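You operate a simulated robot arm through the tools that you are given. There is no shell and no other tool.

You run a simulated robot arm. Do the job below in one go: nothing can be reset, and whatever is moved stays where it is left.

TASK
Take the jug with purple handle from the shelf of the pump bench and put it in the deep steel tray. Then fetch the spacer with two green bands and set it on the shelf under the test bench. Then put the orange brush on the shelf beside the hatch on the far side away on the top of the mesh bench. Then take the round cap with green grip and leave it in the clear bucket with yellow rim. Then fetch the vacuum tube with blue grip and stand it in the soak tub. Then put the filter with green handle on the soak tub away on the top of the loader. Then pull the loader drawer open. The order counts. Set down upright: jug with purple handle, vacuum tube with blue grip.

It is judged by the outcome, as a careful person would: the job done as asked, and still so three seconds after it is handed in. It fails if anything else is knocked over, pushed out of place, dropped, spilled or broken. A push-on lid holds only when it is set on centred and level and pressed home; a screw cap is set on level and turned clockwise until tight.

THE ROBOT
A 6-joint arm with a two-finger gripper on a trunk, on a base that drives. Base frame: it is fixed to the floor where the robot stands at the start and does not move with it; the origin is under the middle of the robot, x ahead of it, y to its left, z up. Units: m, degrees, N and s.
With the tool pointing down near the work surface it reaches from about 0.1 to 0.84 m from the robot's upright axis, wherever it stands. Its first joint turns from -66.0 to 66.0 degrees. Places, roughly: bucket with yellow rim [-0.75, 3.5, 1]; deep steel tray (45x26x5 cm) [1.7, 2, 0.9]; filter with green handle (10x10x9 cm) [-4.8, 2, 0.7]; jug with purple handle [4, -0.75, 0.25]; loader drawer [4.9, -0.1, 0.4]; orange brush (11x5x6 cm) [-3.7, 4.7, 0.9]; round cap with green grip (10x10x8 cm) [-4.4, 4.3, 0.8]; shelf under the test bench [-1.1, 2.9, 0.3]; soak tub [-4.8, 2.1, 0.7]; spacer with two green bands (6x6x3 cm) [-2.1, 5.6, 0.8]; top of the loader (23x29 cm) [4.74, -0.28, 0.78]; top of the mesh bench [3.9, 3.9, 0.8]; vacuum tube with blue grip (6x6x51 cm) [-4.8, 3.8, 0.5]. Payload 2.45 kg.
The TCP is the grasp point between the finger pads, 0.026 m short of the fingertips. In the tool frame z runs along the fingers and y along their closing line. Largest opening 0.096 m; the body of the gripper starts 0.069 m behind the TCP.
Orientation is that of the tool frame in the base frame, as a unit quaternion [x, y, z, w]. With the fingers straight down and closing along the base's y, the tool's x points along the base's -x, its y along +y and its z along -z.

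THE INTERFACE
- The arm moves only by the tool jog_arm. Its argument "series" is a list of rows, each an object (a shift or turn left out is 0, a gripper value left out holds the last) with "slide": the shift along the tool's x, y, z in m, a list of three; "delta_rot": the turn, a rotation vector about the tool's x, y, z in degrees, a list of three; "hand": the closure, from 0 (fully open) to 1 (shut). In form: [{"slide": [x, y, z], "delta_rot": [wx, wy, wz], "hand": hand}, ...]. A call has 1 to 20 rows; each row shifts and turns the commanded pose from where the row before left it, along the tool's axes as they then stand. Each row takes 0.2 s and may step no farther than 0.05 m and 8.6 degrees from the row before; otherwise, or with a gripper value out of range, the whole call is refused. Where a pose cannot be reached the arm comes as near as it can. A force on the tool above 40 N (or 10 N above the force at the start of the call, whichever is more), or a blocked arm, ends the call early, and 0.2 s more pass. The fingers move at their own pace and stop on an object; they squeeze with about 25 N. The grip force told is the motor's: it shows also when the fingers shut on nothing. Time passes only in rows, and 0.2 s behind the last, so rows that do not move let the fingers close. The reply holds the time, the measured pose of the TCP, the force on the tool along the base axes, the opening and the grip force, in the units named above and with some noise, with the torque about the TCP (base axes, N m) and any sound that the robot's microphone picked up.
- Cameras (640 x 400 px; columns grow to the right, rows downward): "scene" is now at [0.4648, 0.1863, 1.4531]; the picture's right is [0.01, -1.00, 0.00], its down [-0.79, -0.01, -0.62] and it looks along [0.62, 0.01, -0.79] (base axes); focal length 240 px, centre (320, 200). "wrist" rides on the gripper at [0.082, 0.003, -0.098] in the tool frame; the picture's right is [-0.04, 1.00, 0.00], its down [-0.73, -0.03, -0.68] and it looks along [-0.68, -0.03, 0.73] (tool axes); focal length 256 px, centre (320, 200). There is no depth. A picture from a camera that has moved, and an enlarged one, comes with that camera's place and axes in the base frame and with its lens.
- snapshot(camera): a new picture of that camera. The clock stands still meanwhile.
- roll_base(legs): drives the robot by 1 to 6 legs, each [ahead, left, turn to the left] in m, m and degrees, along the robot's own axes; the way and the turn of a leg run together, so that a leg with both is an arc; at most 1.5 m and 180 degrees a leg. The arm and the cameras ride along, it lands a little off, and it stops where it bumps. It gives what a move gives.
- turn_head(pan, tilt): turns the head with the scene camera to pan (to the left, within 143 degrees either way) and tilt (down, from -29 to 69), counted from straight ahead of the robot. It gives what a move gives.
- zoom(camera, box): a new picture of the part [left, top, right, bottom] of that camera's present view, enlarged. The clock stands still meanwhile.
- finish_job(): hands the job in; it is judged then, once.

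Places have to be worked out from the pictures, the camera data and where the tool is seen. Open the gripper and draw the arm clear of the work before you hand the job in, unless the task says otherwise.

The tools are called by a JSON object that holds its "api" and its "payload". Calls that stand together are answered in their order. jog_arm: Moves the arm, as the interface text tells. Its arguments: {"type":"object","properties":{"series":{"type":"array","items":{"type":"object","properties":{"slide":{"type":"array","items":{"type":"number"}},"delta_rot":{"type":"array","items":{"type":"number"}},"hand":{"type":"number"}}}}},"required":["series"]} The other tools are called the same way: roll_base (legs) drives the base; turn_head (pan, tilt) turns the head that bears the scene camera; snapshot (camera) takes a picture; zoom (camera, box) takes an enlarged picture of a part of a camera's view; finish_job () hands the job in.

At the start:

```text
clock: 0.0
eef_pos: [0.6098, -0.1872, 0.5619]
tcp_rot: [0.0, 1.0, 0.0, 0.0]
contact_force: [0.2, -0.1, 0.1]
torque: [0.01, 0.01, -0.01]
opening: 0.096
finger_force: 0.1
robot x, y, heading: [0.0038, -0.0036, -0.2]
head pan, tilt: [0.6, 51.9]
```

scene: 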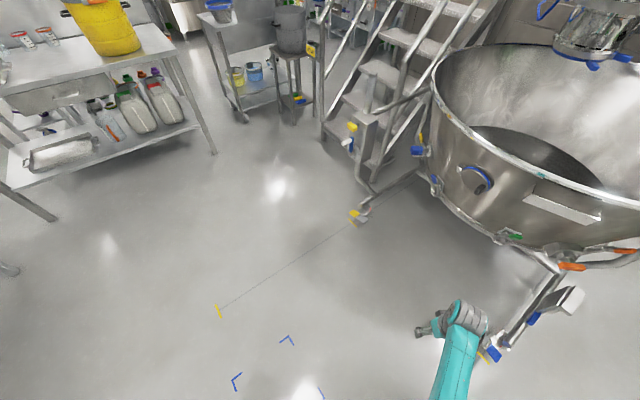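
wrist: 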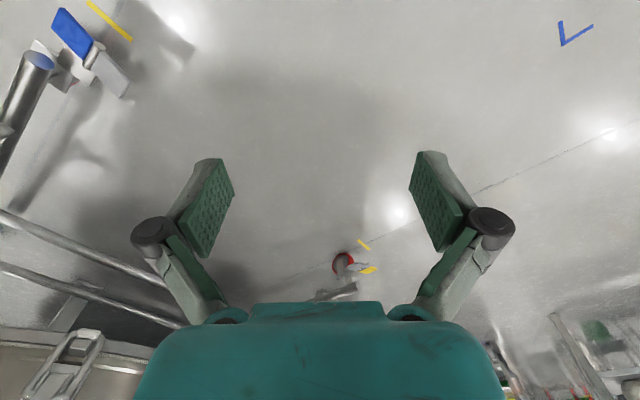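

I start by looking around: the picture shows a bench at left, a small cart and stairs ahead, and a large kettle at right. I turn the head to map the room.

{"api": "turn_head", "payload": {"pan": 0, "tilt": 10}}

{"api": "snapshot", "payload": {"camera": "scene"}}

{"api": "turn_head", "payload": {"pan": 70, "tilt": 10}}

{"api": "snapshot", "payload": {"camera": "scene"}}

{"api": "turn_head", "payload": {"pan": 140, "tilt": 10}}

{"api": "snapshot", "payload": {"camera": "scene"}}

{"api": "turn_head", "payload": {"pan": -70, "tilt": 10}}

{"api": "snapshot", "payload": {"camera": "scene"}}

{"api": "turn_head", "payload": {"pan": -140, "tilt": 10}}

{"api": "snapshot", "payload": {"camera": "scene"}}

```text
clock: 1.1
eef_pos: [0.6091, -0.1879, 0.563]
tcp_rot: [0.0, 1.0, 0.0, 0.0]
contact_force: [-0.5, -0.3, -0.3]
torque: [0.03, 0.01, 0.0]
opening: 0.096
finger_force: 0.1
robot x, y, heading: [0.0002, -0.001, -0.0]
head pan, tilt: [0.0, 10.0]
```

```text
taken
camera scene: at [0.4825, 0.1855, 1.5174], right [0.0, -1.0, 0.0], down [-0.17, 0.0, -0.98], along [0.98, 0.0, -0.17], focal length 240 px, centre (320, 200)
```

scene: 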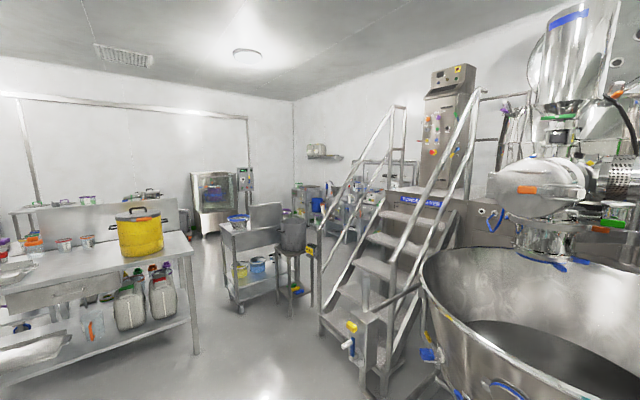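

```text
clock: 2.5
eef_pos: [0.6097, -0.1869, 0.5619]
tcp_rot: [0.0, 1.0, -0.001, 0.0]
contact_force: [0.5, 0.3, 0.0]
torque: [0.01, -0.05, 0.0]
opening: 0.0962
finger_force: 0.0
robot x, y, heading: [-0.0014, 0.0015, 0.1]
head pan, tilt: [70.0, 10.0]
```

```text
taken
camera scene: at [0.4214, 0.2728, 1.5175], right [0.94, -0.34, 0.0], down [-0.06, -0.16, -0.98], along [0.34, 0.93, -0.17], focal length 240 px, centre (320, 200)
```

scene: 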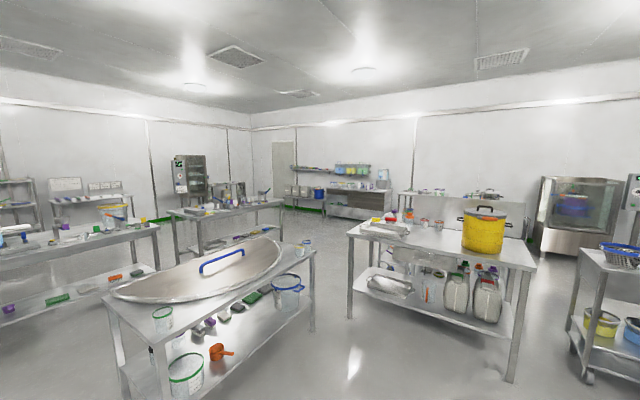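

```text
clock: 3.9
eef_pos: [0.6098, -0.1879, 0.5627]
tcp_rot: [-0.001, 1.0, -0.001, -0.001]
contact_force: [0.6, 0.9, -0.7]
torque: [0.03, 0.03, -0.02]
opening: 0.096
finger_force: 0.1
robot x, y, heading: [-0.0016, -0.0002, 0.2]
head pan, tilt: [140.0, 10.0]
```

```text
taken
camera scene: at [0.3184, 0.2453, 1.5175], right [0.64, 0.77, 0.0], down [0.13, -0.11, -0.98], along [-0.75, 0.63, -0.17], focal length 240 px, centre (320, 200)
```

scene: 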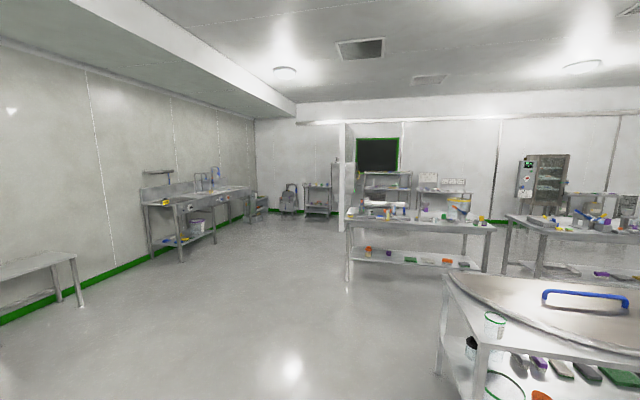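

```text
clock: 7.0
eef_pos: [0.6097, -0.1876, 0.5621]
tcp_rot: [-0.001, 1.0, 0.0, 0.0]
contact_force: [-0.6, -0.7, -0.3]
torque: [0.03, 0.04, 0.0]
opening: 0.096
finger_force: 0.1
robot x, y, heading: [-0.0026, -0.0008, -0.0]
head pan, tilt: [-70.0, 10.0]
```

```text
taken
camera scene: at [0.4214, 0.0981, 1.5175], right [-0.94, -0.34, 0.0], down [-0.06, 0.16, -0.98], along [0.34, -0.93, -0.17], focal length 240 px, centre (320, 200)
```

scene: 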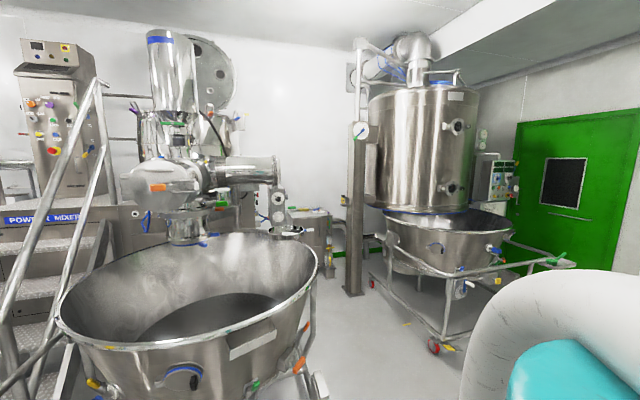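

```text
clock: 8.4
eef_pos: [0.6101, -0.1875, 0.5622]
tcp_rot: [0.0, 1.0, 0.0, 0.0]
contact_force: [0.5, -0.2, -0.1]
torque: [-0.01, -0.02, -0.03]
opening: 0.096
finger_force: 0.1
robot x, y, heading: [-0.0017, 0.0009, -0.0]
head pan, tilt: [-140.0, 10.0]
```

```text
taken
camera scene: at [0.3184, 0.1257, 1.5175], right [-0.64, 0.77, 0.0], down [0.13, 0.11, -0.98], along [-0.75, -0.63, -0.17], focal length 240 px, centre (320, 200)
```

scene: 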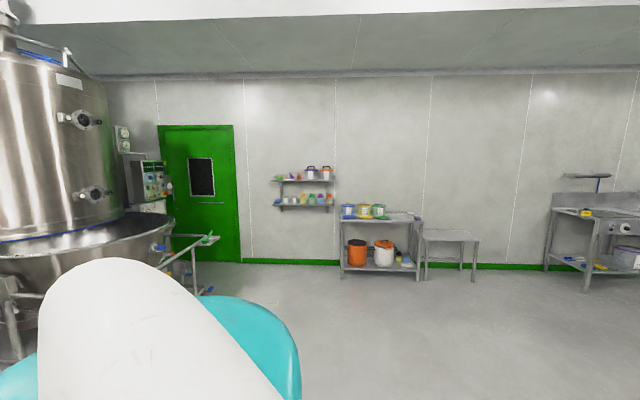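

The room is large; the jug and loader must be behind the stairs near the wall ahead. I look ahead again and zoom for the path.

{"api": "turn_head", "payload": {"pan": 10, "tilt": 15}}

{"api": "zoom", "payload": {"camera": "scene", "box": [320, 130, 480, 230]}}

{"api": "zoom", "payload": {"camera": "scene", "box": [200, 100, 440, 300]}}

```text
clock: 10.7
eef_pos: [0.6096, -0.1882, 0.5615]
tcp_rot: [0.001, 1.0, 0.0, 0.0]
contact_force: [0.2, 1.0, -0.3]
torque: [0.0, 0.01, 0.03]
opening: 0.0961
finger_force: 0.0
robot x, y, heading: [-0.0008, 0.0018, -0.2]
head pan, tilt: [10.0, 15.0]
```

```text
4.00 times, centred on (400, 180) of scene
camera zoom: at [0.4815, 0.2017, 1.5093], right [0.17, -0.98, 0.0], down [-0.26, -0.04, -0.97], along [0.95, 0.17, -0.26], focal length 959 px, centre (0, 280)
```

zoom: 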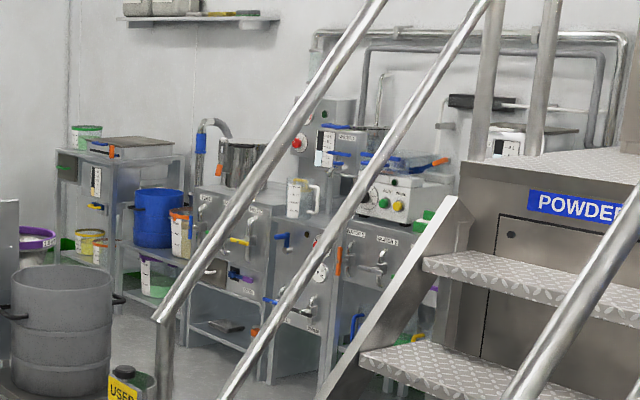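

```text
2.00 times, centred on (320, 200) of scene
camera zoom: at [0.4815, 0.2017, 1.5093], right [0.17, -0.98, 0.0], down [-0.26, -0.04, -0.97], along [0.95, 0.17, -0.26], focal length 480 px, centre (320, 200)
```

zoom: 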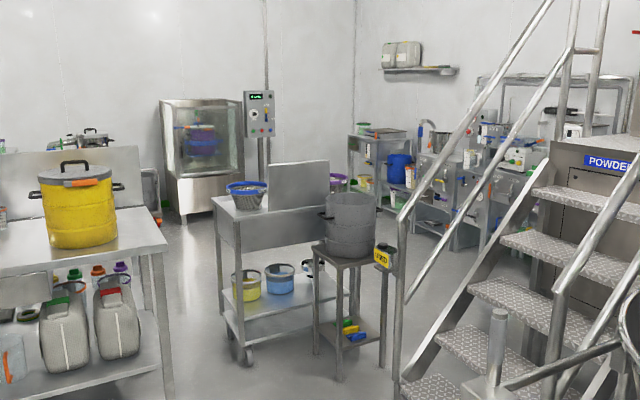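

I want to know the robot's own footprint before planning routes, so I look steeply down on both sides.

{"api": "turn_head", "payload": {"pan": 0, "tilt": 69}}

{"api": "snapshot", "payload": {"camera": "scene"}}

{"api": "turn_head", "payload": {"pan": 120, "tilt": 69}}

{"api": "snapshot", "payload": {"camera": "scene"}}

{"api": "turn_head", "payload": {"pan": -120, "tilt": 69}}

{"api": "snapshot", "payload": {"camera": "scene"}}

```text
clock: 11.9
eef_pos: [0.6093, -0.1881, 0.5618]
tcp_rot: [0.0, 1.0, -0.001, 0.0]
contact_force: [0.0, 0.7, -0.5]
torque: [0.0, -0.02, -0.01]
opening: 0.0959
finger_force: 0.0
robot x, y, heading: [0.0014, 0.0021, 0.1]
head pan, tilt: [0.0, 68.8]
```

```text
taken
camera scene: at [0.4455, 0.1855, 1.4337], right [0.0, -1.0, 0.0], down [-0.93, 0.0, -0.36], along [0.36, 0.0, -0.93], focal length 240 px, centre (320, 200)
```

scene: 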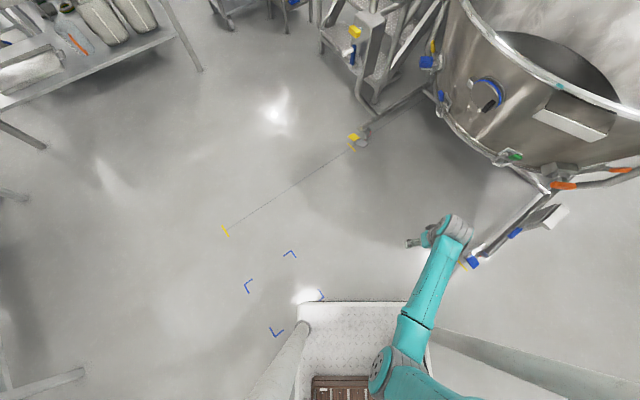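

```text
clock: 13.9
eef_pos: [0.609, -0.188, 0.5631]
tcp_rot: [0.0, 1.0, 0.0, 0.0]
contact_force: [-0.3, -1.0, -0.4]
torque: [-0.05, 0.01, -0.02]
opening: 0.0958
finger_force: 0.0
robot x, y, heading: [0.0003, -0.0005, 0.3]
head pan, tilt: [120.0, 68.8]
```

```text
taken
camera scene: at [0.3616, 0.2339, 1.4337], right [0.87, 0.5, 0.0], down [0.47, -0.81, -0.36], along [-0.18, 0.31, -0.93], focal length 240 px, centre (320, 200)
```

scene: 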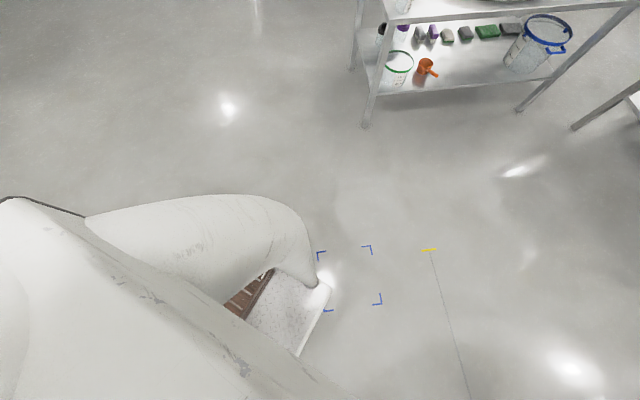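

```text
clock: 17.3
eef_pos: [0.6086, -0.1877, 0.5631]
tcp_rot: [0.0, 1.0, 0.0, 0.0]
contact_force: [-0.6, -0.7, 1.2]
torque: [0.02, 0.02, -0.01]
opening: 0.096
finger_force: 0.0
robot x, y, heading: [0.0014, 0.0024, -0.2]
head pan, tilt: [-120.0, 68.8]
```

```text
taken
camera scene: at [0.3616, 0.1371, 1.4337], right [-0.87, 0.5, 0.0], down [0.47, 0.81, -0.36], along [-0.18, -0.31, -0.93], focal length 240 px, centre (320, 200)
```

scene: 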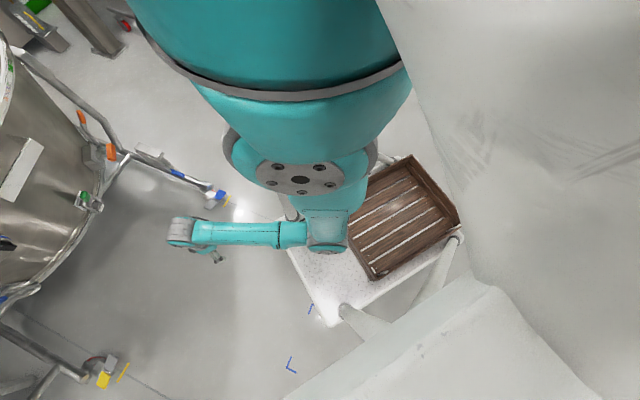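

The deck front is about 0.41 m ahead of the axis and about ±0.25 m wide; bench A (yellow pot) and bench B (lid) leave gaps that are too narrow, so I go around bench B on its left side. First turn left and drive to about (-0.8, 1.2), then look.

{"api": "roll_base", "payload": {"legs": [[0, 0, 90], [0, 0.8, 0], [1.2, 0, 0]]}}

{"api": "turn_head", "payload": {"pan": -30, "tilt": 20}}

{"api": "snapshot", "payload": {"camera": "scene"}}

{"api": "turn_head", "payload": {"pan": 35, "tilt": 20}}

{"api": "snapshot", "payload": {"camera": "scene"}}

```text
clock: 31.0
eef_pos: [-0.5918, 1.8084, 0.5624]
tcp_rot: [-0.7, 0.714, 0.0, 0.0]
contact_force: [0.2, -0.4, -0.3]
torque: [0.02, 0.01, 0.02]
opening: 0.0959
finger_force: 0.0
robot x, y, heading: [-0.7928, 1.2054, 88.8]
head pan, tilt: [-120.0, 68.8]
```

```text
clock: 32.7
eef_pos: [-0.5914, 1.809, 0.563]
tcp_rot: [-0.699, 0.715, -0.001, 0.0]
contact_force: [0.0, -0.3, -0.2]
torque: [-0.01, -0.01, -0.02]
opening: 0.0961
finger_force: 0.0
robot x, y, heading: [-0.7926, 1.2033, 88.8]
head pan, tilt: [-30.0, 20.0]
```

```text
taken
camera scene: at [-0.9211, 1.6775, 1.5012], right [0.85, -0.52, 0.0], down [-0.18, -0.29, -0.94], along [0.49, 0.8, -0.34], focal length 240 px, centre (320, 200)
```

scene: 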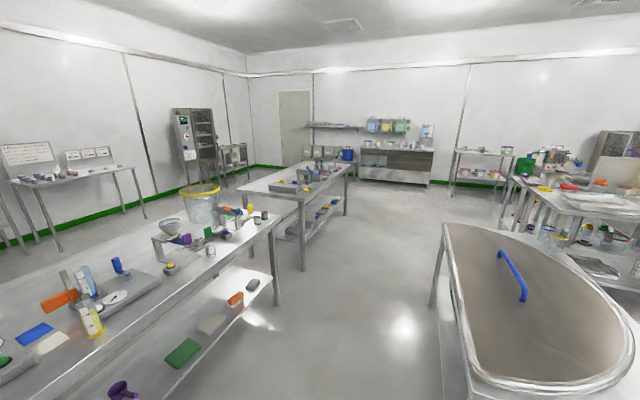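

```text
clock: 34.0
eef_pos: [-0.5915, 1.8099, 0.5623]
tcp_rot: [-0.699, 0.715, 0.0, 0.0]
contact_force: [-0.1, 0.8, 0.2]
torque: [-0.04, 0.01, 0.0]
opening: 0.0961
finger_force: 0.1
robot x, y, heading: [-0.7925, 1.2024, 88.8]
head pan, tilt: [35.0, 20.0]
```

```text
taken
camera scene: at [-1.0211, 1.6753, 1.5012], right [0.83, 0.56, 0.0], down [0.19, -0.28, -0.94], along [-0.52, 0.78, -0.34], focal length 240 px, centre (320, 200)
```

scene: 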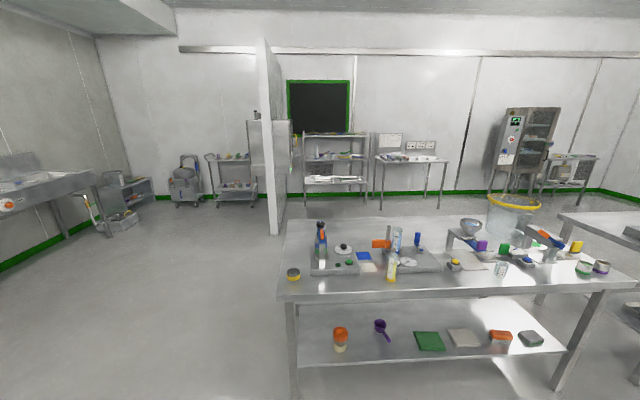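

The room's layout is turned by about 37° to my frame; the corridor between the test bench and the lid bench is about 1.2 m wide. I drive through it toward the far side.

{"api": "roll_base", "payload": {"legs": [[0.6, 0.43, 0], [0, 0, -52], [1.1, 0, 0], [1.1, 0, 0]]}}

{"api": "turn_head", "payload": {"pan": -40, "tilt": 22}}

{"api": "snapshot", "payload": {"camera": "scene"}}

{"api": "turn_head", "payload": {"pan": 15, "tilt": 20}}

{"api": "snapshot", "payload": {"camera": "scene"}}

```text
clock: 50.8
eef_pos: [1.1742, 3.278, 0.5633]
tcp_rot: [-0.299, 0.954, -0.001, 0.0]
contact_force: [-0.9, 0.1, -0.2]
torque: [-0.02, 0.02, -0.01]
opening: 0.0957
finger_force: 0.0
robot x, y, heading: [0.5612, 3.0838, 34.8]
head pan, tilt: [35.0, 20.0]
```

```text
clock: 52.3
eef_pos: [1.1728, 3.2771, 0.5627]
tcp_rot: [-0.299, 0.954, 0.0, 0.0]
contact_force: [0.2, 0.6, 0.0]
torque: [-0.04, 0.01, 0.01]
opening: 0.0961
finger_force: 0.1
robot x, y, heading: [0.5654, 3.0832, 34.7]
head pan, tilt: [-40.0, 22.0]
```

```text
taken
camera scene: at [0.8722, 3.4507, 1.498], right [-0.09, -1.0, 0.0], down [-0.37, 0.03, -0.93], along [0.92, -0.08, -0.37], focal length 240 px, centre (320, 200)
```

scene: 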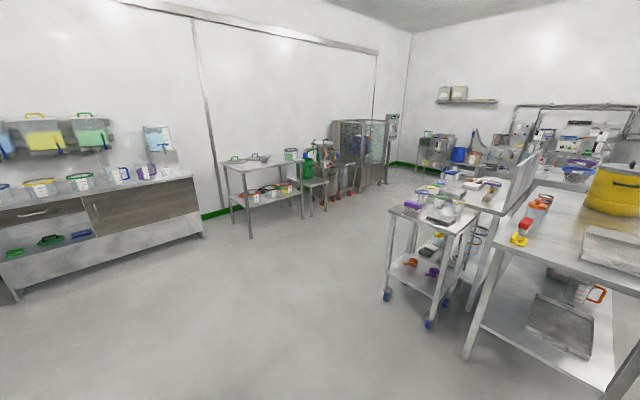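

```text
clock: 53.5
eef_pos: [1.1724, 3.2777, 0.5619]
tcp_rot: [-0.299, 0.954, 0.0, -0.001]
contact_force: [-0.3, 0.7, 0.5]
torque: [0.03, 0.03, -0.02]
opening: 0.0959
finger_force: 0.1
robot x, y, heading: [0.5669, 3.0854, 34.8]
head pan, tilt: [15.0, 20.0]
```

```text
taken
camera scene: at [0.84, 3.5302, 1.5012], right [0.76, -0.65, 0.0], down [-0.22, -0.26, -0.94], along [0.61, 0.72, -0.34], focal length 240 px, centre (320, 200)
```

scene: 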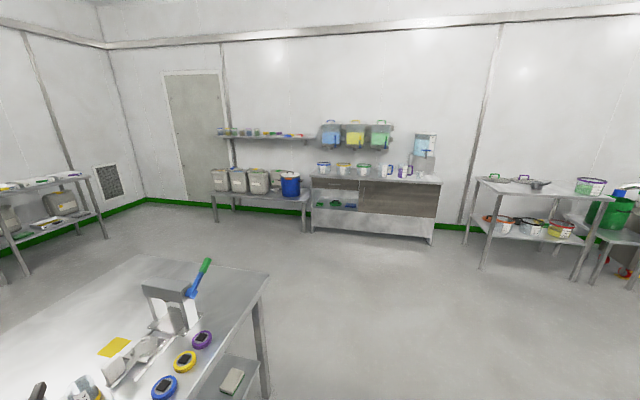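

The corridor on the far side (between the mesh bench and the back of the yellow-pot bench) is open and leads to the pump bench along the far wall. I drive there and look.

{"api": "roll_base", "payload": {"legs": [[1.05, 0.03, 0], [1.05, 0.03, 0], [0, 0, -89], [1.4, 0, 0], [0.8, 0, 0]]}}

{"api": "turn_head", "payload": {"pan": 0, "tilt": 25}}

{"api": "snapshot", "payload": {"camera": "scene"}}

{"api": "turn_head", "payload": {"pan": -40, "tilt": 25}}

{"api": "snapshot", "payload": {"camera": "scene"}}

```text
clock: 78.0
eef_pos: [3.6696, 1.8983, 0.5631]
tcp_rot: [0.469, 0.883, 0.0, 0.0]
contact_force: [0.0, -0.1, 0.6]
torque: [-0.01, 0.01, 0.02]
opening: 0.0962
finger_force: 0.0
robot x, y, heading: [3.4829, 2.5091, -56.0]
head pan, tilt: [15.0, 20.0]
```

```text
clock: 78.7
eef_pos: [3.6692, 1.9002, 0.5632]
tcp_rot: [0.469, 0.883, 0.0, 0.0]
contact_force: [0.9, 2.1, -0.5]
torque: [0.01, 0.0, 0.05]
opening: 0.0962
finger_force: 0.1
robot x, y, heading: [3.4866, 2.5092, -56.2]
head pan, tilt: [0.0, 25.0]
```

```text
taken
camera scene: at [3.9058, 2.2138, 1.4931], right [-0.83, -0.56, 0.0], down [-0.24, 0.35, -0.91], along [0.51, -0.75, -0.42], focal length 240 px, centre (320, 200)
```

scene: 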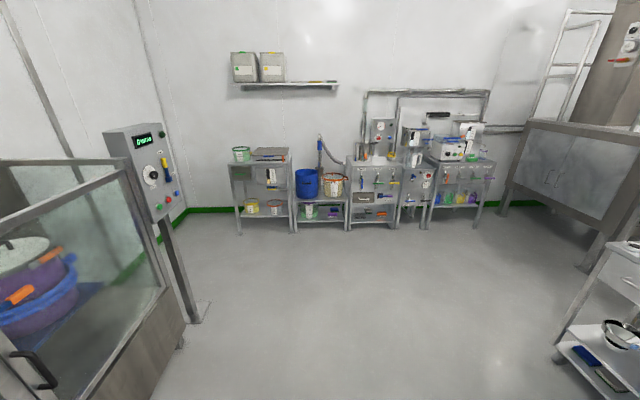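

```text
clock: 79.8
eef_pos: [3.6685, 1.8999, 0.5621]
tcp_rot: [0.469, 0.883, 0.0, 0.0]
contact_force: [-0.5, 0.2, 0.0]
torque: [-0.02, 0.02, -0.01]
opening: 0.0955
finger_force: 0.0
robot x, y, heading: [3.4828, 2.5075, -55.9]
head pan, tilt: [-40.0, 25.0]
```

```text
taken
camera scene: at [3.8447, 2.1984, 1.4931], right [-0.99, 0.1, 0.0], down [0.04, 0.42, -0.91], along [-0.09, -0.9, -0.42], focal length 240 px, centre (320, 200)
```

scene: 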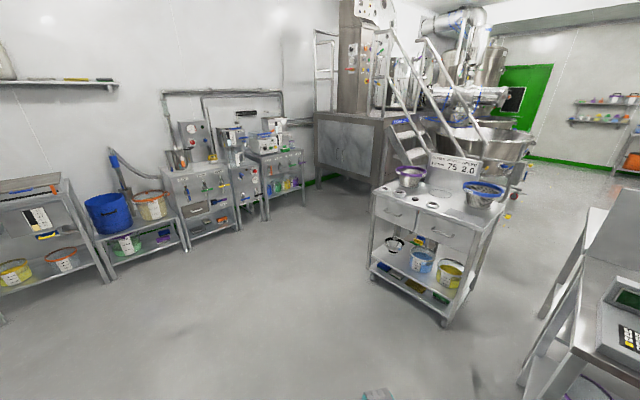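

I zoom on the pump bench and loader to identify them.

{"api": "zoom", "payload": {"camera": "scene", "box": [80, 100, 320, 250]}}

{"api": "zoom", "payload": {"camera": "scene", "box": [200, 100, 320, 220]}}

```text
2.67 times, centred on (200, 175) of scene
camera zoom: at [3.8447, 2.1984, 1.4931], right [-0.99, 0.1, 0.0], down [0.04, 0.42, -0.91], along [-0.09, -0.9, -0.42], focal length 640 px, centre (640, 267)
```

zoom: 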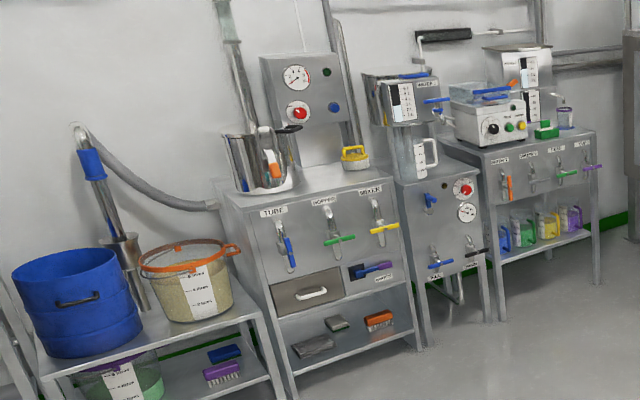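

```text
3.33 times, centred on (260, 160) of scene
camera zoom: at [3.8447, 2.1984, 1.4931], right [-0.99, 0.1, 0.0], down [0.04, 0.42, -0.91], along [-0.09, -0.9, -0.42], focal length 800 px, centre (520, 333)
```

zoom: 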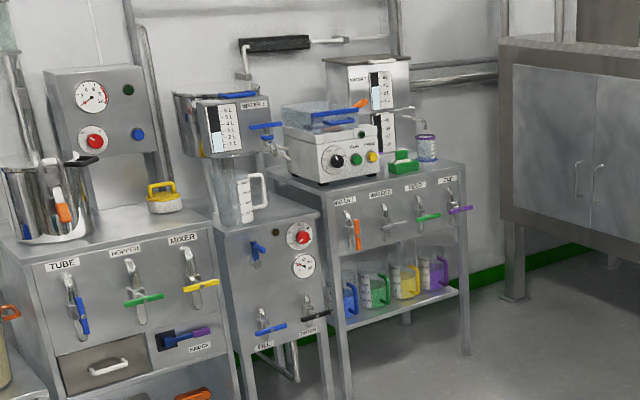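

The pump bench is the right-hand one with four coloured-handle jugs on its low shelf; the purple one is rightmost. The loader is the middle unit with the drawer. I retract the arm a little and drive closer.

{"api": "jog_arm", "payload": {"series": [{"slide": [0.05, 0, 0]}, {"slide": [0.05, 0, 0]}, {"slide": [0.05, 0, 0]}]}}

{"api": "roll_base", "payload": {"legs": [[1.4, 0, 0], [0.3, 0, 3], [0, -0.7, 0]]}}

{"api": "turn_head", "payload": {"pan": -30, "tilt": 40}}

{"api": "snapshot", "payload": {"camera": "scene"}}

{"api": "turn_head", "payload": {"pan": 10, "tilt": 40}}

{"api": "snapshot", "payload": {"camera": "scene"}}

```text
clock: 80.6
eef_pos: [3.5853, 2.0236, 0.5625]
tcp_rot: [0.468, 0.884, -0.001, 0.0]
contact_force: [0.3, 0.5, -0.4]
torque: [0.0, -0.01, -0.03]
opening: 0.096
finger_force: 0.0
robot x, y, heading: [3.4848, 2.5102, -55.8]
head pan, tilt: [-40.0, 25.0]
```

```text
clock: 92.8
eef_pos: [4.0077, 0.1784, 0.5622]
tcp_rot: [0.453, 0.891, 0.0, 0.001]
contact_force: [0.3, 0.6, -0.4]
torque: [0.0, 0.0, 0.03]
opening: 0.096
finger_force: 0.2
robot x, y, heading: [3.8904, 0.6594, -54.1]
head pan, tilt: [-40.0, 25.0]
```

```text
clock: 93.5
eef_pos: [4.0087, 0.1789, 0.5617]
tcp_rot: [0.452, 0.892, 0.001, 0.001]
contact_force: [-0.3, -0.4, -0.4]
torque: [0.03, -0.05, 0.03]
opening: 0.0961
finger_force: 0.1
robot x, y, heading: [3.8858, 0.6575, -53.9]
head pan, tilt: [-30.0, 40.0]
```

```text
taken
camera scene: at [4.2757, 0.3692, 1.4698], right [-0.99, -0.11, 0.0], down [-0.07, 0.64, -0.77], along [0.08, -0.76, -0.64], focal length 240 px, centre (320, 200)
```

scene: 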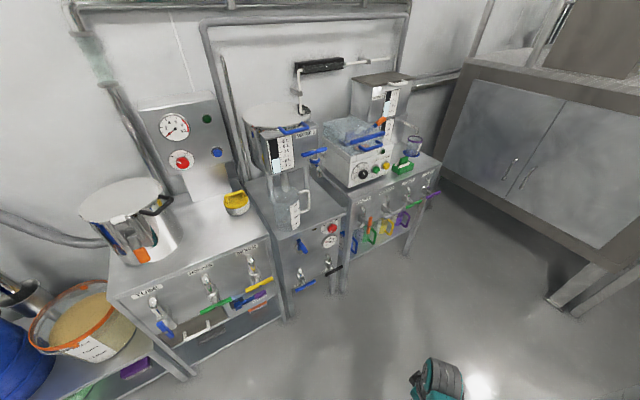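

```text
clock: 94.6
eef_pos: [4.0086, 0.1783, 0.5624]
tcp_rot: [0.452, 0.892, 0.001, 0.0]
contact_force: [0.5, 0.4, 0.2]
torque: [-0.02, -0.01, 0.0]
opening: 0.096
finger_force: 0.1
robot x, y, heading: [3.8894, 0.6574, -53.9]
head pan, tilt: [10.0, 40.0]
```

```text
taken
camera scene: at [4.3279, 0.3948, 1.4698], right [-0.69, -0.72, 0.0], down [-0.46, 0.45, -0.77], along [0.55, -0.53, -0.64], focal length 240 px, centre (320, 200)
```

scene: 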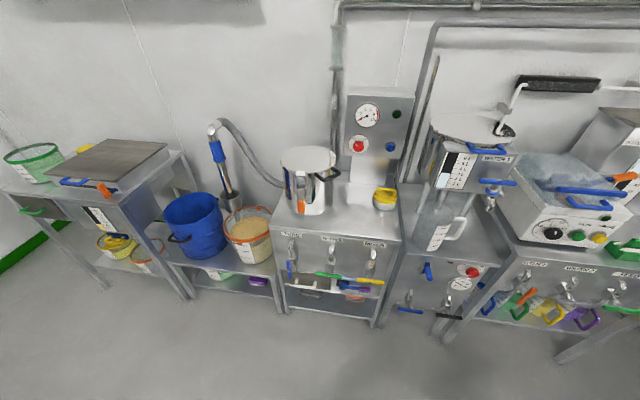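

The pump bench front edge is at about 0.9–1.1 m ahead, to the right; its shelf is at z≈0.28 with about 0.27 m of headroom. I move ahead slightly and strafe right to face the purple jug.

{"api": "roll_base", "payload": {"legs": [[0.2, 0, 0], [0, -0.8, 1]]}}

{"api": "turn_head", "payload": {"pan": 0, "tilt": 50}}

{"api": "snapshot", "payload": {"camera": "scene"}}

{"api": "zoom", "payload": {"camera": "scene", "box": [260, 100, 460, 225]}}

{"api": "snapshot", "payload": {"camera": "wrist"}}

```text
clock: 100.2
eef_pos: [3.4888, -0.4691, 0.563]
tcp_rot: [0.448, 0.894, 0.0, 0.0]
contact_force: [0.2, 0.1, 0.3]
torque: [-0.01, 0.03, 0.04]
opening: 0.0963
finger_force: 0.2
robot x, y, heading: [3.3621, 0.012, -53.1]
head pan, tilt: [10.0, 40.0]
```

```text
clock: 100.9
eef_pos: [3.489, -0.468, 0.5621]
tcp_rot: [0.446, 0.895, 0.0, 0.001]
contact_force: [0.2, 0.0, -0.2]
torque: [0.01, 0.0, -0.01]
opening: 0.096
finger_force: 0.1
robot x, y, heading: [3.3648, 0.0098, -53.3]
head pan, tilt: [0.0, 50.0]
```

```text
taken
camera scene: at [3.7901, -0.2505, 1.4557], right [-0.8, -0.6, 0.0], down [-0.46, 0.61, -0.64], along [0.39, -0.51, -0.77], focal length 240 px, centre (320, 200)
```

scene: 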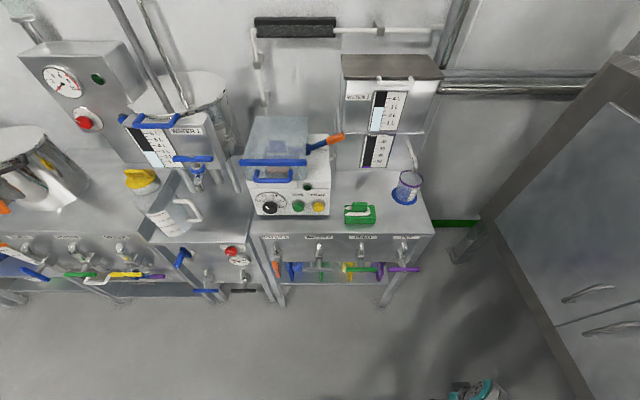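

```text
3.20 times, centred on (360, 162) of scene
camera zoom: at [3.7901, -0.2505, 1.4557], right [-0.8, -0.6, 0.0], down [-0.46, 0.61, -0.64], along [0.39, -0.51, -0.77], focal length 768 px, centre (192, 320)
```

zoom: 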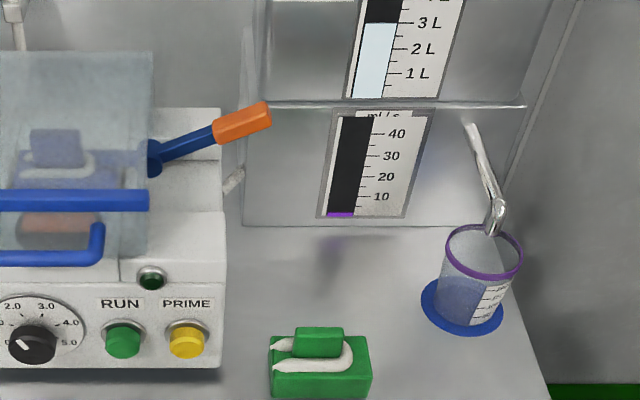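

```text
taken
camera wrist: at [3.4431, -0.3995, 0.6599], right [0.82, 0.57, 0.0], down [0.42, -0.6, 0.68], along [0.39, -0.56, -0.73], focal length 256 px, centre (320, 200)
```

wrist: 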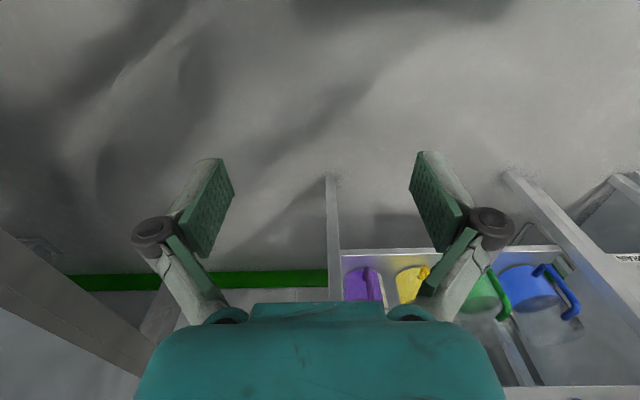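

The jugs are seen in the wrist view with their handles pointing out front-left. I tilt the tool 45° forward so the wrist camera looks level into the shelf.

{"api": "jog_arm", "payload": {"series": [{"delta_rot": [0, -7.5, 0]}, {"delta_rot": [0, -7.5, 0]}, {"delta_rot": [0, -7.5, 0]}, {"delta_rot": [0, -7.5, 0]}, {"delta_rot": [0, -7.5, 0]}, {"delta_rot": [0, -7.5, 0]}, {"slide": [0.035, 0, 0.035]}, {"slide": [0.035, 0, 0.035]}]}}

{"api": "snapshot", "payload": {"camera": "wrist"}}

{"api": "turn_head", "payload": {"pan": -20, "tilt": 60}}

{"api": "snapshot", "payload": {"camera": "scene"}}

```text
clock: 102.7
eef_pos: [3.561, -0.5045, 0.4616]
tcp_rot: [0.413, 0.826, -0.172, 0.343]
contact_force: [-0.1, -0.7, 0.2]
torque: [-0.03, -0.01, -0.04]
opening: 0.0959
finger_force: 0.0
out of reach, approached as far as the arm can: row 3, 4, 5, 6
robot x, y, heading: [3.3636, 0.0105, -53.0]
head pan, tilt: [0.0, 50.0]
```

```text
taken
camera wrist: at [3.4874, -0.4002, 0.4734], right [0.82, 0.58, 0.03], down [0.0, -0.05, 1.0], along [0.58, -0.81, -0.04], focal length 256 px, centre (320, 200)
```

wrist: 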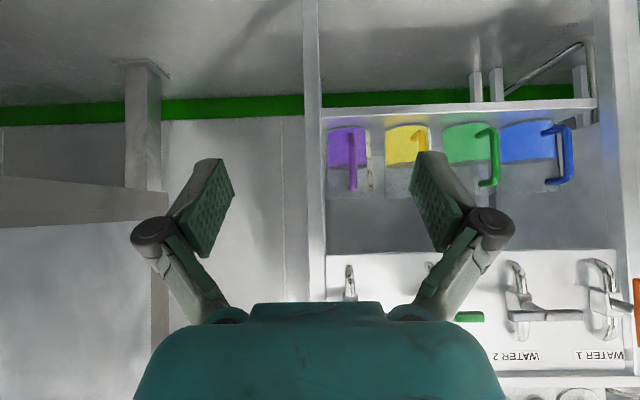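

```text
clock: 103.5
eef_pos: [3.5595, -0.5044, 0.4633]
tcp_rot: [0.412, 0.827, -0.171, 0.342]
contact_force: [0.3, -0.4, -0.3]
torque: [0.05, -0.01, 0.02]
opening: 0.0962
finger_force: 0.0
robot x, y, heading: [3.364, 0.0112, -53.0]
head pan, tilt: [-20.0, 60.0]
```

```text
taken
camera scene: at [3.7632, -0.2527, 1.4431], right [-0.96, -0.29, 0.0], down [-0.25, 0.83, -0.5], along [0.15, -0.48, -0.87], focal length 240 px, centre (320, 200)
```

scene: 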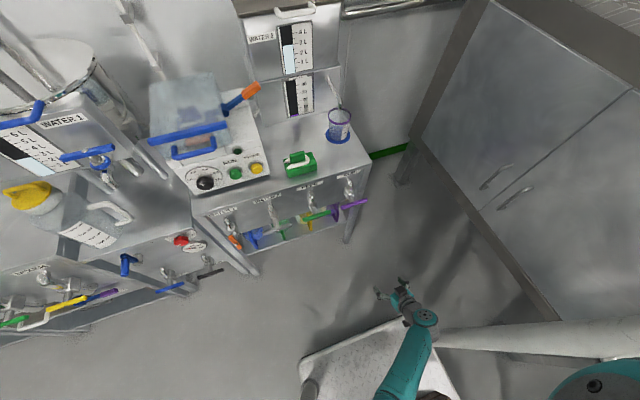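

The purple handle is a vertical bar about 2 cm thick facing me at about z 0.30–0.43, u≈2.61. I try to bring the tool nearly horizontal at z≈0.37 with reduced opening before approaching.

{"api": "jog_arm", "payload": {"series": [{"slide": [0.035, 0, 0.035], "hand": 0.3}, {"slide": [0.03, 0, 0.03]}, {"delta_rot": [0, -8, 0]}, {"delta_rot": [0, -8, 0]}, {"delta_rot": [0, -8, 0]}, {"delta_rot": [0, -8, 0]}]}}

{"api": "snapshot", "payload": {"camera": "wrist"}}

{"api": "snapshot", "payload": {"camera": "scene"}}

```text
clock: 104.9
eef_pos: [3.6088, -0.5282, 0.3786]
tcp_rot: [0.35, 0.7, -0.28, 0.556]
contact_force: [0.6, 1.0, 0.3]
torque: [-0.02, 0.04, -0.04]
opening: 0.0673
finger_force: 0.0
out of reach, approached as far as the arm can: row 3, 4, 5, 6
robot x, y, heading: [3.3616, 0.011, -53.1]
head pan, tilt: [-20.0, 60.0]
```

```text
taken
camera wrist: at [3.5432, -0.433, 0.3207], right [0.81, 0.59, 0.04], down [-0.32, 0.38, 0.87], along [0.5, -0.71, 0.5], focal length 256 px, centre (320, 200)
```

wrist: 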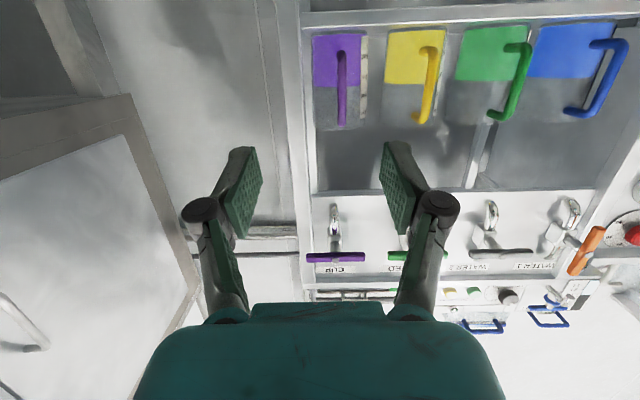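

```text
taken
camera scene: at [3.7634, -0.2524, 1.443], right [-0.96, -0.29, 0.0], down [-0.25, 0.83, -0.5], along [0.15, -0.48, -0.87], focal length 240 px, centre (320, 200)
```

scene: 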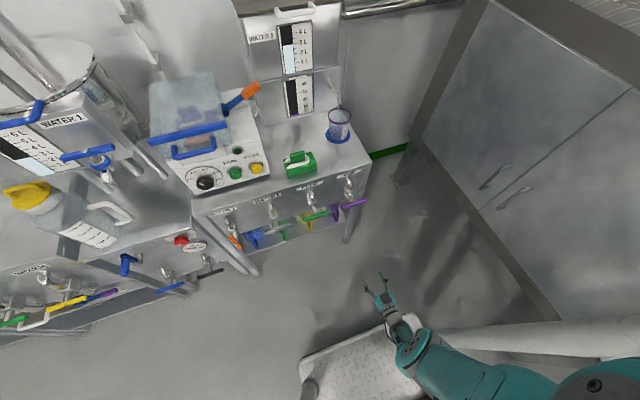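

The arm took the near-horizontal pose (13° below level) with TCP at u=2.57, z=0.379; two views put the handle at about u=2.607, v=-2.937, z=0.376. I drive ahead 0.2 m and recheck.

{"api": "roll_base", "payload": {"legs": [[0.2, 0, 0]]}}

{"api": "snapshot", "payload": {"camera": "wrist"}}

```text
clock: 106.5
eef_pos: [3.7298, -0.6884, 0.3782]
tcp_rot: [0.351, 0.7, -0.279, 0.556]
contact_force: [-0.3, -0.1, -0.1]
torque: [-0.02, 0.03, -0.01]
opening: 0.0674
finger_force: 0.0
robot x, y, heading: [3.4855, -0.1501, -53.3]
head pan, tilt: [-20.0, 60.0]
```

```text
taken
camera wrist: at [3.6641, -0.5933, 0.3205], right [0.8, 0.59, 0.04], down [-0.32, 0.38, 0.87], along [0.5, -0.71, 0.5], focal length 256 px, centre (320, 200)
```

wrist: 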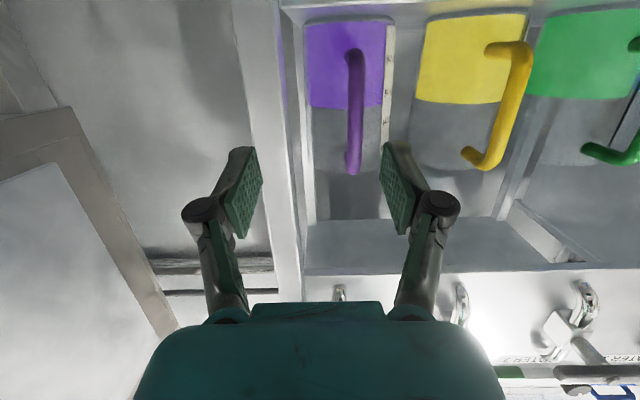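

Handle confirmed at u≈2.605, z 0.32–0.44, about 0.148 m ahead of the TCP. I shift left 0.034 m, then go forward most of the way and check.

{"api": "jog_arm", "payload": {"series": [{"slide": [0, 0.034, 0]}, {"slide": [-0.009, 0, 0.039]}, {"slide": [-0.009, 0, 0.039]}, {"slide": [-0.007, 0, 0.029]}, {}]}}

{"api": "snapshot", "payload": {"camera": "wrist"}}

```text
clock: 107.7
eef_pos: [3.8163, -0.746, 0.3876]
tcp_rot: [0.351, 0.701, -0.278, 0.556]
contact_force: [-1.1, 0.9, -0.1]
torque: [-0.01, -0.01, 0.02]
opening: 0.0673
finger_force: 0.1
out of reach, approached as far as the arm can: row 3, 4
robot x, y, heading: [3.4805, -0.1519, -53.1]
head pan, tilt: [-20.0, 60.0]
```

```text
taken
camera wrist: at [3.7509, -0.6513, 0.3303], right [0.8, 0.59, 0.04], down [-0.32, 0.38, 0.87], along [0.5, -0.71, 0.49], focal length 256 px, centre (320, 200)
```

wrist: 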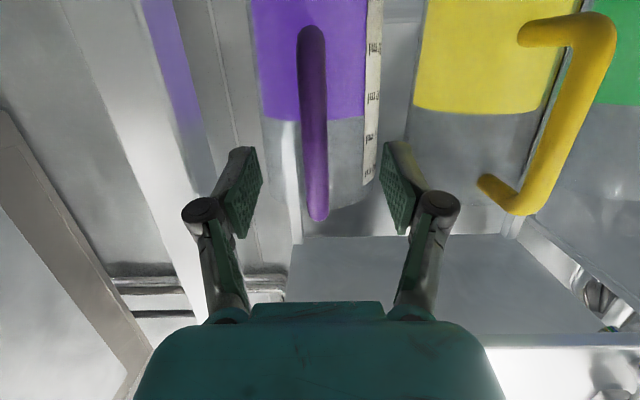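

TCP is centred on the handle (within ~3 mm) but the arm is at its limit in this pose, 5 cm short. I close the remaining distance by driving 0.05 m.

{"api": "roll_base", "payload": {"legs": [[0.05, 0, 0]]}}

{"api": "snapshot", "payload": {"camera": "wrist"}}

```text
clock: 108.6
eef_pos: [3.8467, -0.7851, 0.3888]
tcp_rot: [0.349, 0.701, -0.278, 0.557]
contact_force: [-0.8, 1.0, 0.1]
torque: [-0.02, -0.02, 0.01]
opening: 0.0671
finger_force: 0.1
robot x, y, heading: [3.5117, -0.1878, -52.9]
head pan, tilt: [-20.0, 60.0]
```

```text
taken
camera wrist: at [3.7809, -0.6905, 0.3303], right [0.8, 0.59, 0.04], down [-0.32, 0.38, 0.87], along [0.5, -0.71, 0.5], focal length 256 px, centre (320, 200)
```

wrist: 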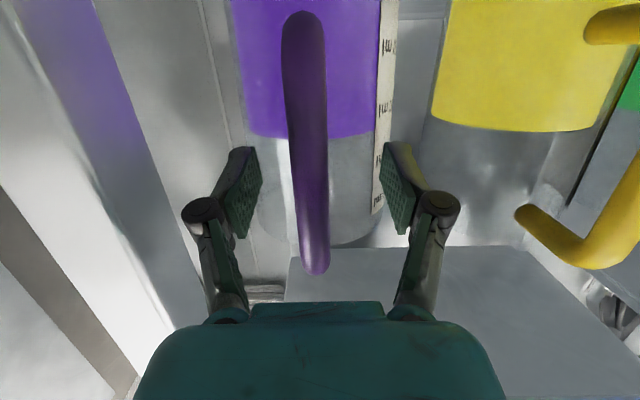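

The handle bar is between the pads; TCP is at its depth and about 4 mm off centre. I shift 4 mm right and close the gripper.

{"api": "jog_arm", "payload": {"series": [{"slide": [0, -0.004, 0]}, {"hand": 1}, {}, {}, {}, {}]}}

{"api": "snapshot", "payload": {"camera": "wrist"}}

```text
clock: 110.0
eef_pos: [3.8436, -0.7875, 0.3877]
tcp_rot: [0.349, 0.701, -0.278, 0.557]
contact_force: [-0.7, -0.4, 0.4]
torque: [0.28, 0.26, -0.04]
opening: 0.0146
finger_force: 25.1
robot x, y, heading: [3.5149, -0.1911, -53.0]
head pan, tilt: [-20.0, 60.0]
```

```text
taken
camera wrist: at [3.7779, -0.6926, 0.3307], right [0.8, 0.59, 0.04], down [-0.32, 0.38, 0.87], along [0.5, -0.71, 0.49], focal length 256 px, centre (320, 200)
```

wrist: 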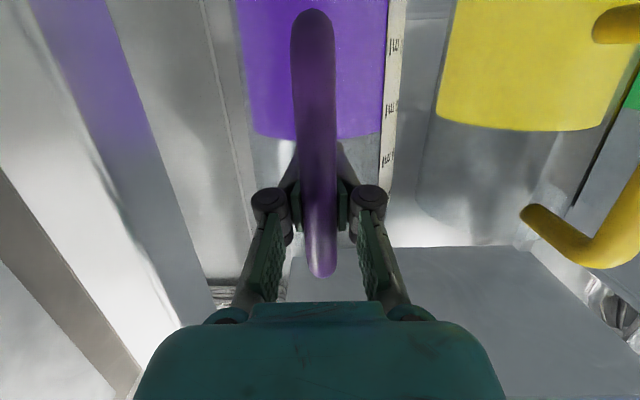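

Grip is firm (opening 14.6 mm, 25 N). The jug holds purple liquid, so I lift gently and level, first 1.5 cm, to see whether it tilts.

{"api": "jog_arm", "payload": {"series": [{"slide": [-0.0073, 0, -0.0017]}, {"slide": [-0.0073, 0, -0.0017]}, {}, {}]}}

{"api": "snapshot", "payload": {"camera": "wrist"}}

```text
clock: 111.0
eef_pos: [3.8443, -0.7869, 0.4031]
tcp_rot: [0.349, 0.701, -0.277, 0.557]
contact_force: [0.7, 0.5, -4.9]
torque: [0.2, 0.17, 0.03]
opening: 0.0135
finger_force: 24.7
robot x, y, heading: [3.5135, -0.1857, -53.1]
head pan, tilt: [-20.0, 60.0]
```

```text
taken
camera wrist: at [3.7776, -0.6931, 0.346], right [0.8, 0.59, 0.04], down [-0.32, 0.38, 0.87], along [0.5, -0.71, 0.49], focal length 256 px, centre (320, 200)
```

wrist: 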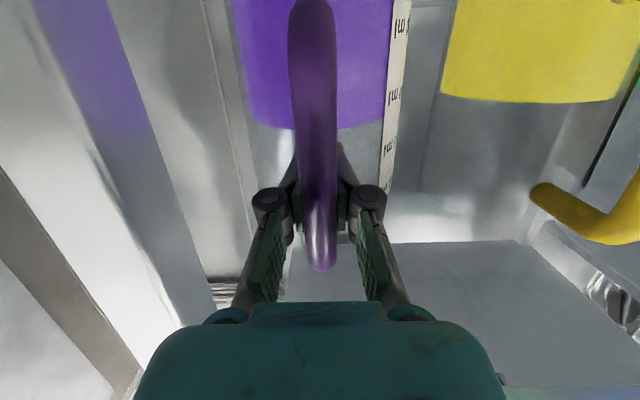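

It carries about 5 N now and moved only slightly in the grip. I lift another 2 cm and compare.

{"api": "jog_arm", "payload": {"series": [{"slide": [-0.0073, 0, -0.0017]}, {"slide": [-0.0122, 0, -0.0028]}, {}, {}]}}

{"api": "snapshot", "payload": {"camera": "wrist"}}

{"api": "turn_head", "payload": {"pan": -15, "tilt": 55}}

{"api": "snapshot", "payload": {"camera": "scene"}}

```text
clock: 112.0
eef_pos: [3.8429, -0.7873, 0.4236]
tcp_rot: [0.349, 0.701, -0.278, 0.557]
contact_force: [-0.7, -1.1, 0.0]
torque: [-0.29, -0.16, -0.07]
opening: 0.0117
finger_force: 25.1
robot x, y, heading: [3.5138, -0.1874, -52.9]
head pan, tilt: [-20.0, 60.0]
```

```text
taken
camera wrist: at [3.7779, -0.6937, 0.3657], right [0.8, 0.59, 0.04], down [-0.32, 0.38, 0.87], along [0.5, -0.71, 0.5], focal length 256 px, centre (320, 200)
```

wrist: 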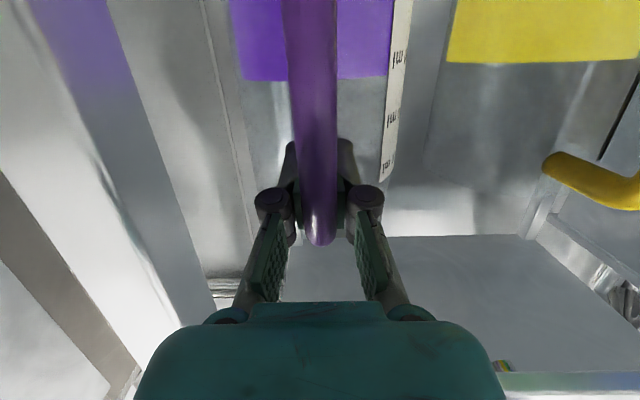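

```text
clock: 112.7
eef_pos: [3.8428, -0.7888, 0.4241]
tcp_rot: [0.349, 0.7, -0.278, 0.557]
contact_force: [-0.1, -1.7, 0.9]
torque: [-0.6, -0.41, -0.04]
opening: 0.0118
finger_force: 25.3
robot x, y, heading: [3.5163, -0.1894, -52.9]
head pan, tilt: [-15.0, 55.0]
```

```text
taken
camera scene: at [3.9214, -0.4551, 1.4491], right [-0.93, -0.37, 0.0], down [-0.31, 0.76, -0.57], along [0.21, -0.53, -0.82], focal length 240 px, centre (320, 200)
```

scene: 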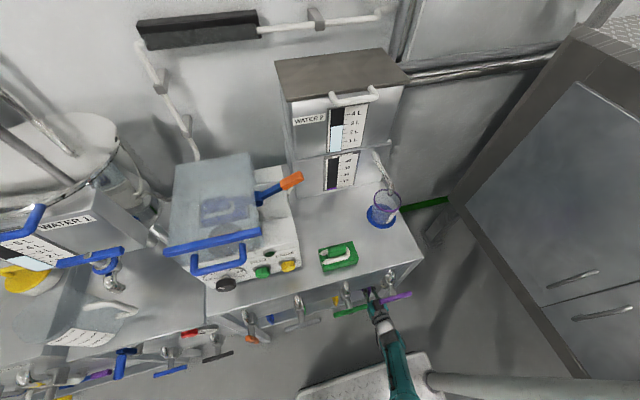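

The handle slipped in the grip (opening shrank, no load): the bar sits nearer the palm than the pads' centre. I open, and look at how the jug stands before re-gripping with the TCP about 2.5 cm further back.

{"api": "jog_arm", "payload": {"series": [{"hand": 0.3}, {}, {}]}}

{"api": "snapshot", "payload": {"camera": "wrist"}}

```text
clock: 113.5
eef_pos: [3.8433, -0.7876, 0.4239]
tcp_rot: [0.35, 0.7, -0.278, 0.557]
contact_force: [-0.1, 0.9, 0.3]
torque: [-0.01, 0.02, -0.03]
opening: 0.0673
finger_force: 0.1
robot x, y, heading: [3.5124, -0.1903, -52.9]
head pan, tilt: [-15.0, 55.0]
```

```text
taken
camera wrist: at [3.7778, -0.6931, 0.3654], right [0.8, 0.59, 0.04], down [-0.32, 0.38, 0.87], along [0.5, -0.71, 0.5], focal length 256 px, centre (320, 200)
```

wrist: 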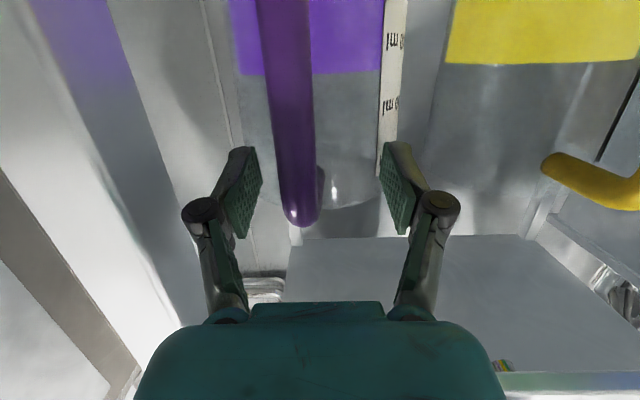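

The jug still stands straight; its handle bar is at v≈-2.915, u≈2.594. I move back 2.2 cm, down to z≈0.376, right 8 mm, and check.

{"api": "jog_arm", "payload": {"series": [{"slide": [0.005, -0.008, -0.0214]}, {"slide": [0.0234, 0, 0.0054]}, {"slide": [0.0234, 0, 0.0054]}, {}]}}

{"api": "snapshot", "payload": {"camera": "wrist"}}

```text
clock: 114.5
eef_pos: [3.8241, -0.7752, 0.3877]
tcp_rot: [0.348, 0.701, -0.277, 0.557]
contact_force: [0.4, 0.4, -0.1]
torque: [-0.02, -0.01, -0.02]
opening: 0.0665
finger_force: 0.0
out of reach, approached as far as the arm can: row 3
robot x, y, heading: [3.5143, -0.1894, -53.0]
head pan, tilt: [-15.0, 55.0]
```

```text
taken
camera wrist: at [3.7585, -0.6808, 0.3298], right [0.8, 0.59, 0.04], down [-0.32, 0.38, 0.87], along [0.5, -0.71, 0.5], focal length 256 px, centre (320, 200)
```

wrist: 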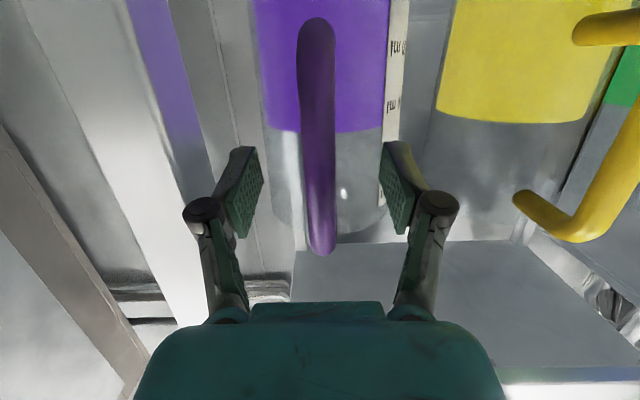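

Now well centred laterally. I zoom into the wrist view to measure the handle's width and depth precisely.

{"api": "zoom", "payload": {"camera": "wrist", "box": [220, 0, 420, 300]}}

```text
1.33 times, centred on (320, 150) of wrist
camera zoom: at [3.7585, -0.6808, 0.3298], right [0.8, 0.59, 0.04], down [-0.32, 0.38, 0.87], along [0.5, -0.71, 0.5], focal length 341 px, centre (320, 267)
```

zoom: 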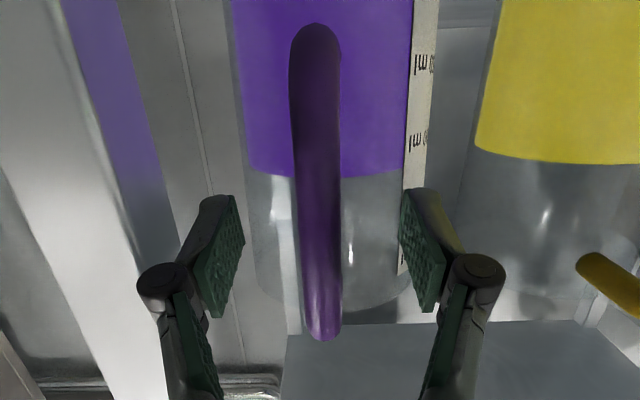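

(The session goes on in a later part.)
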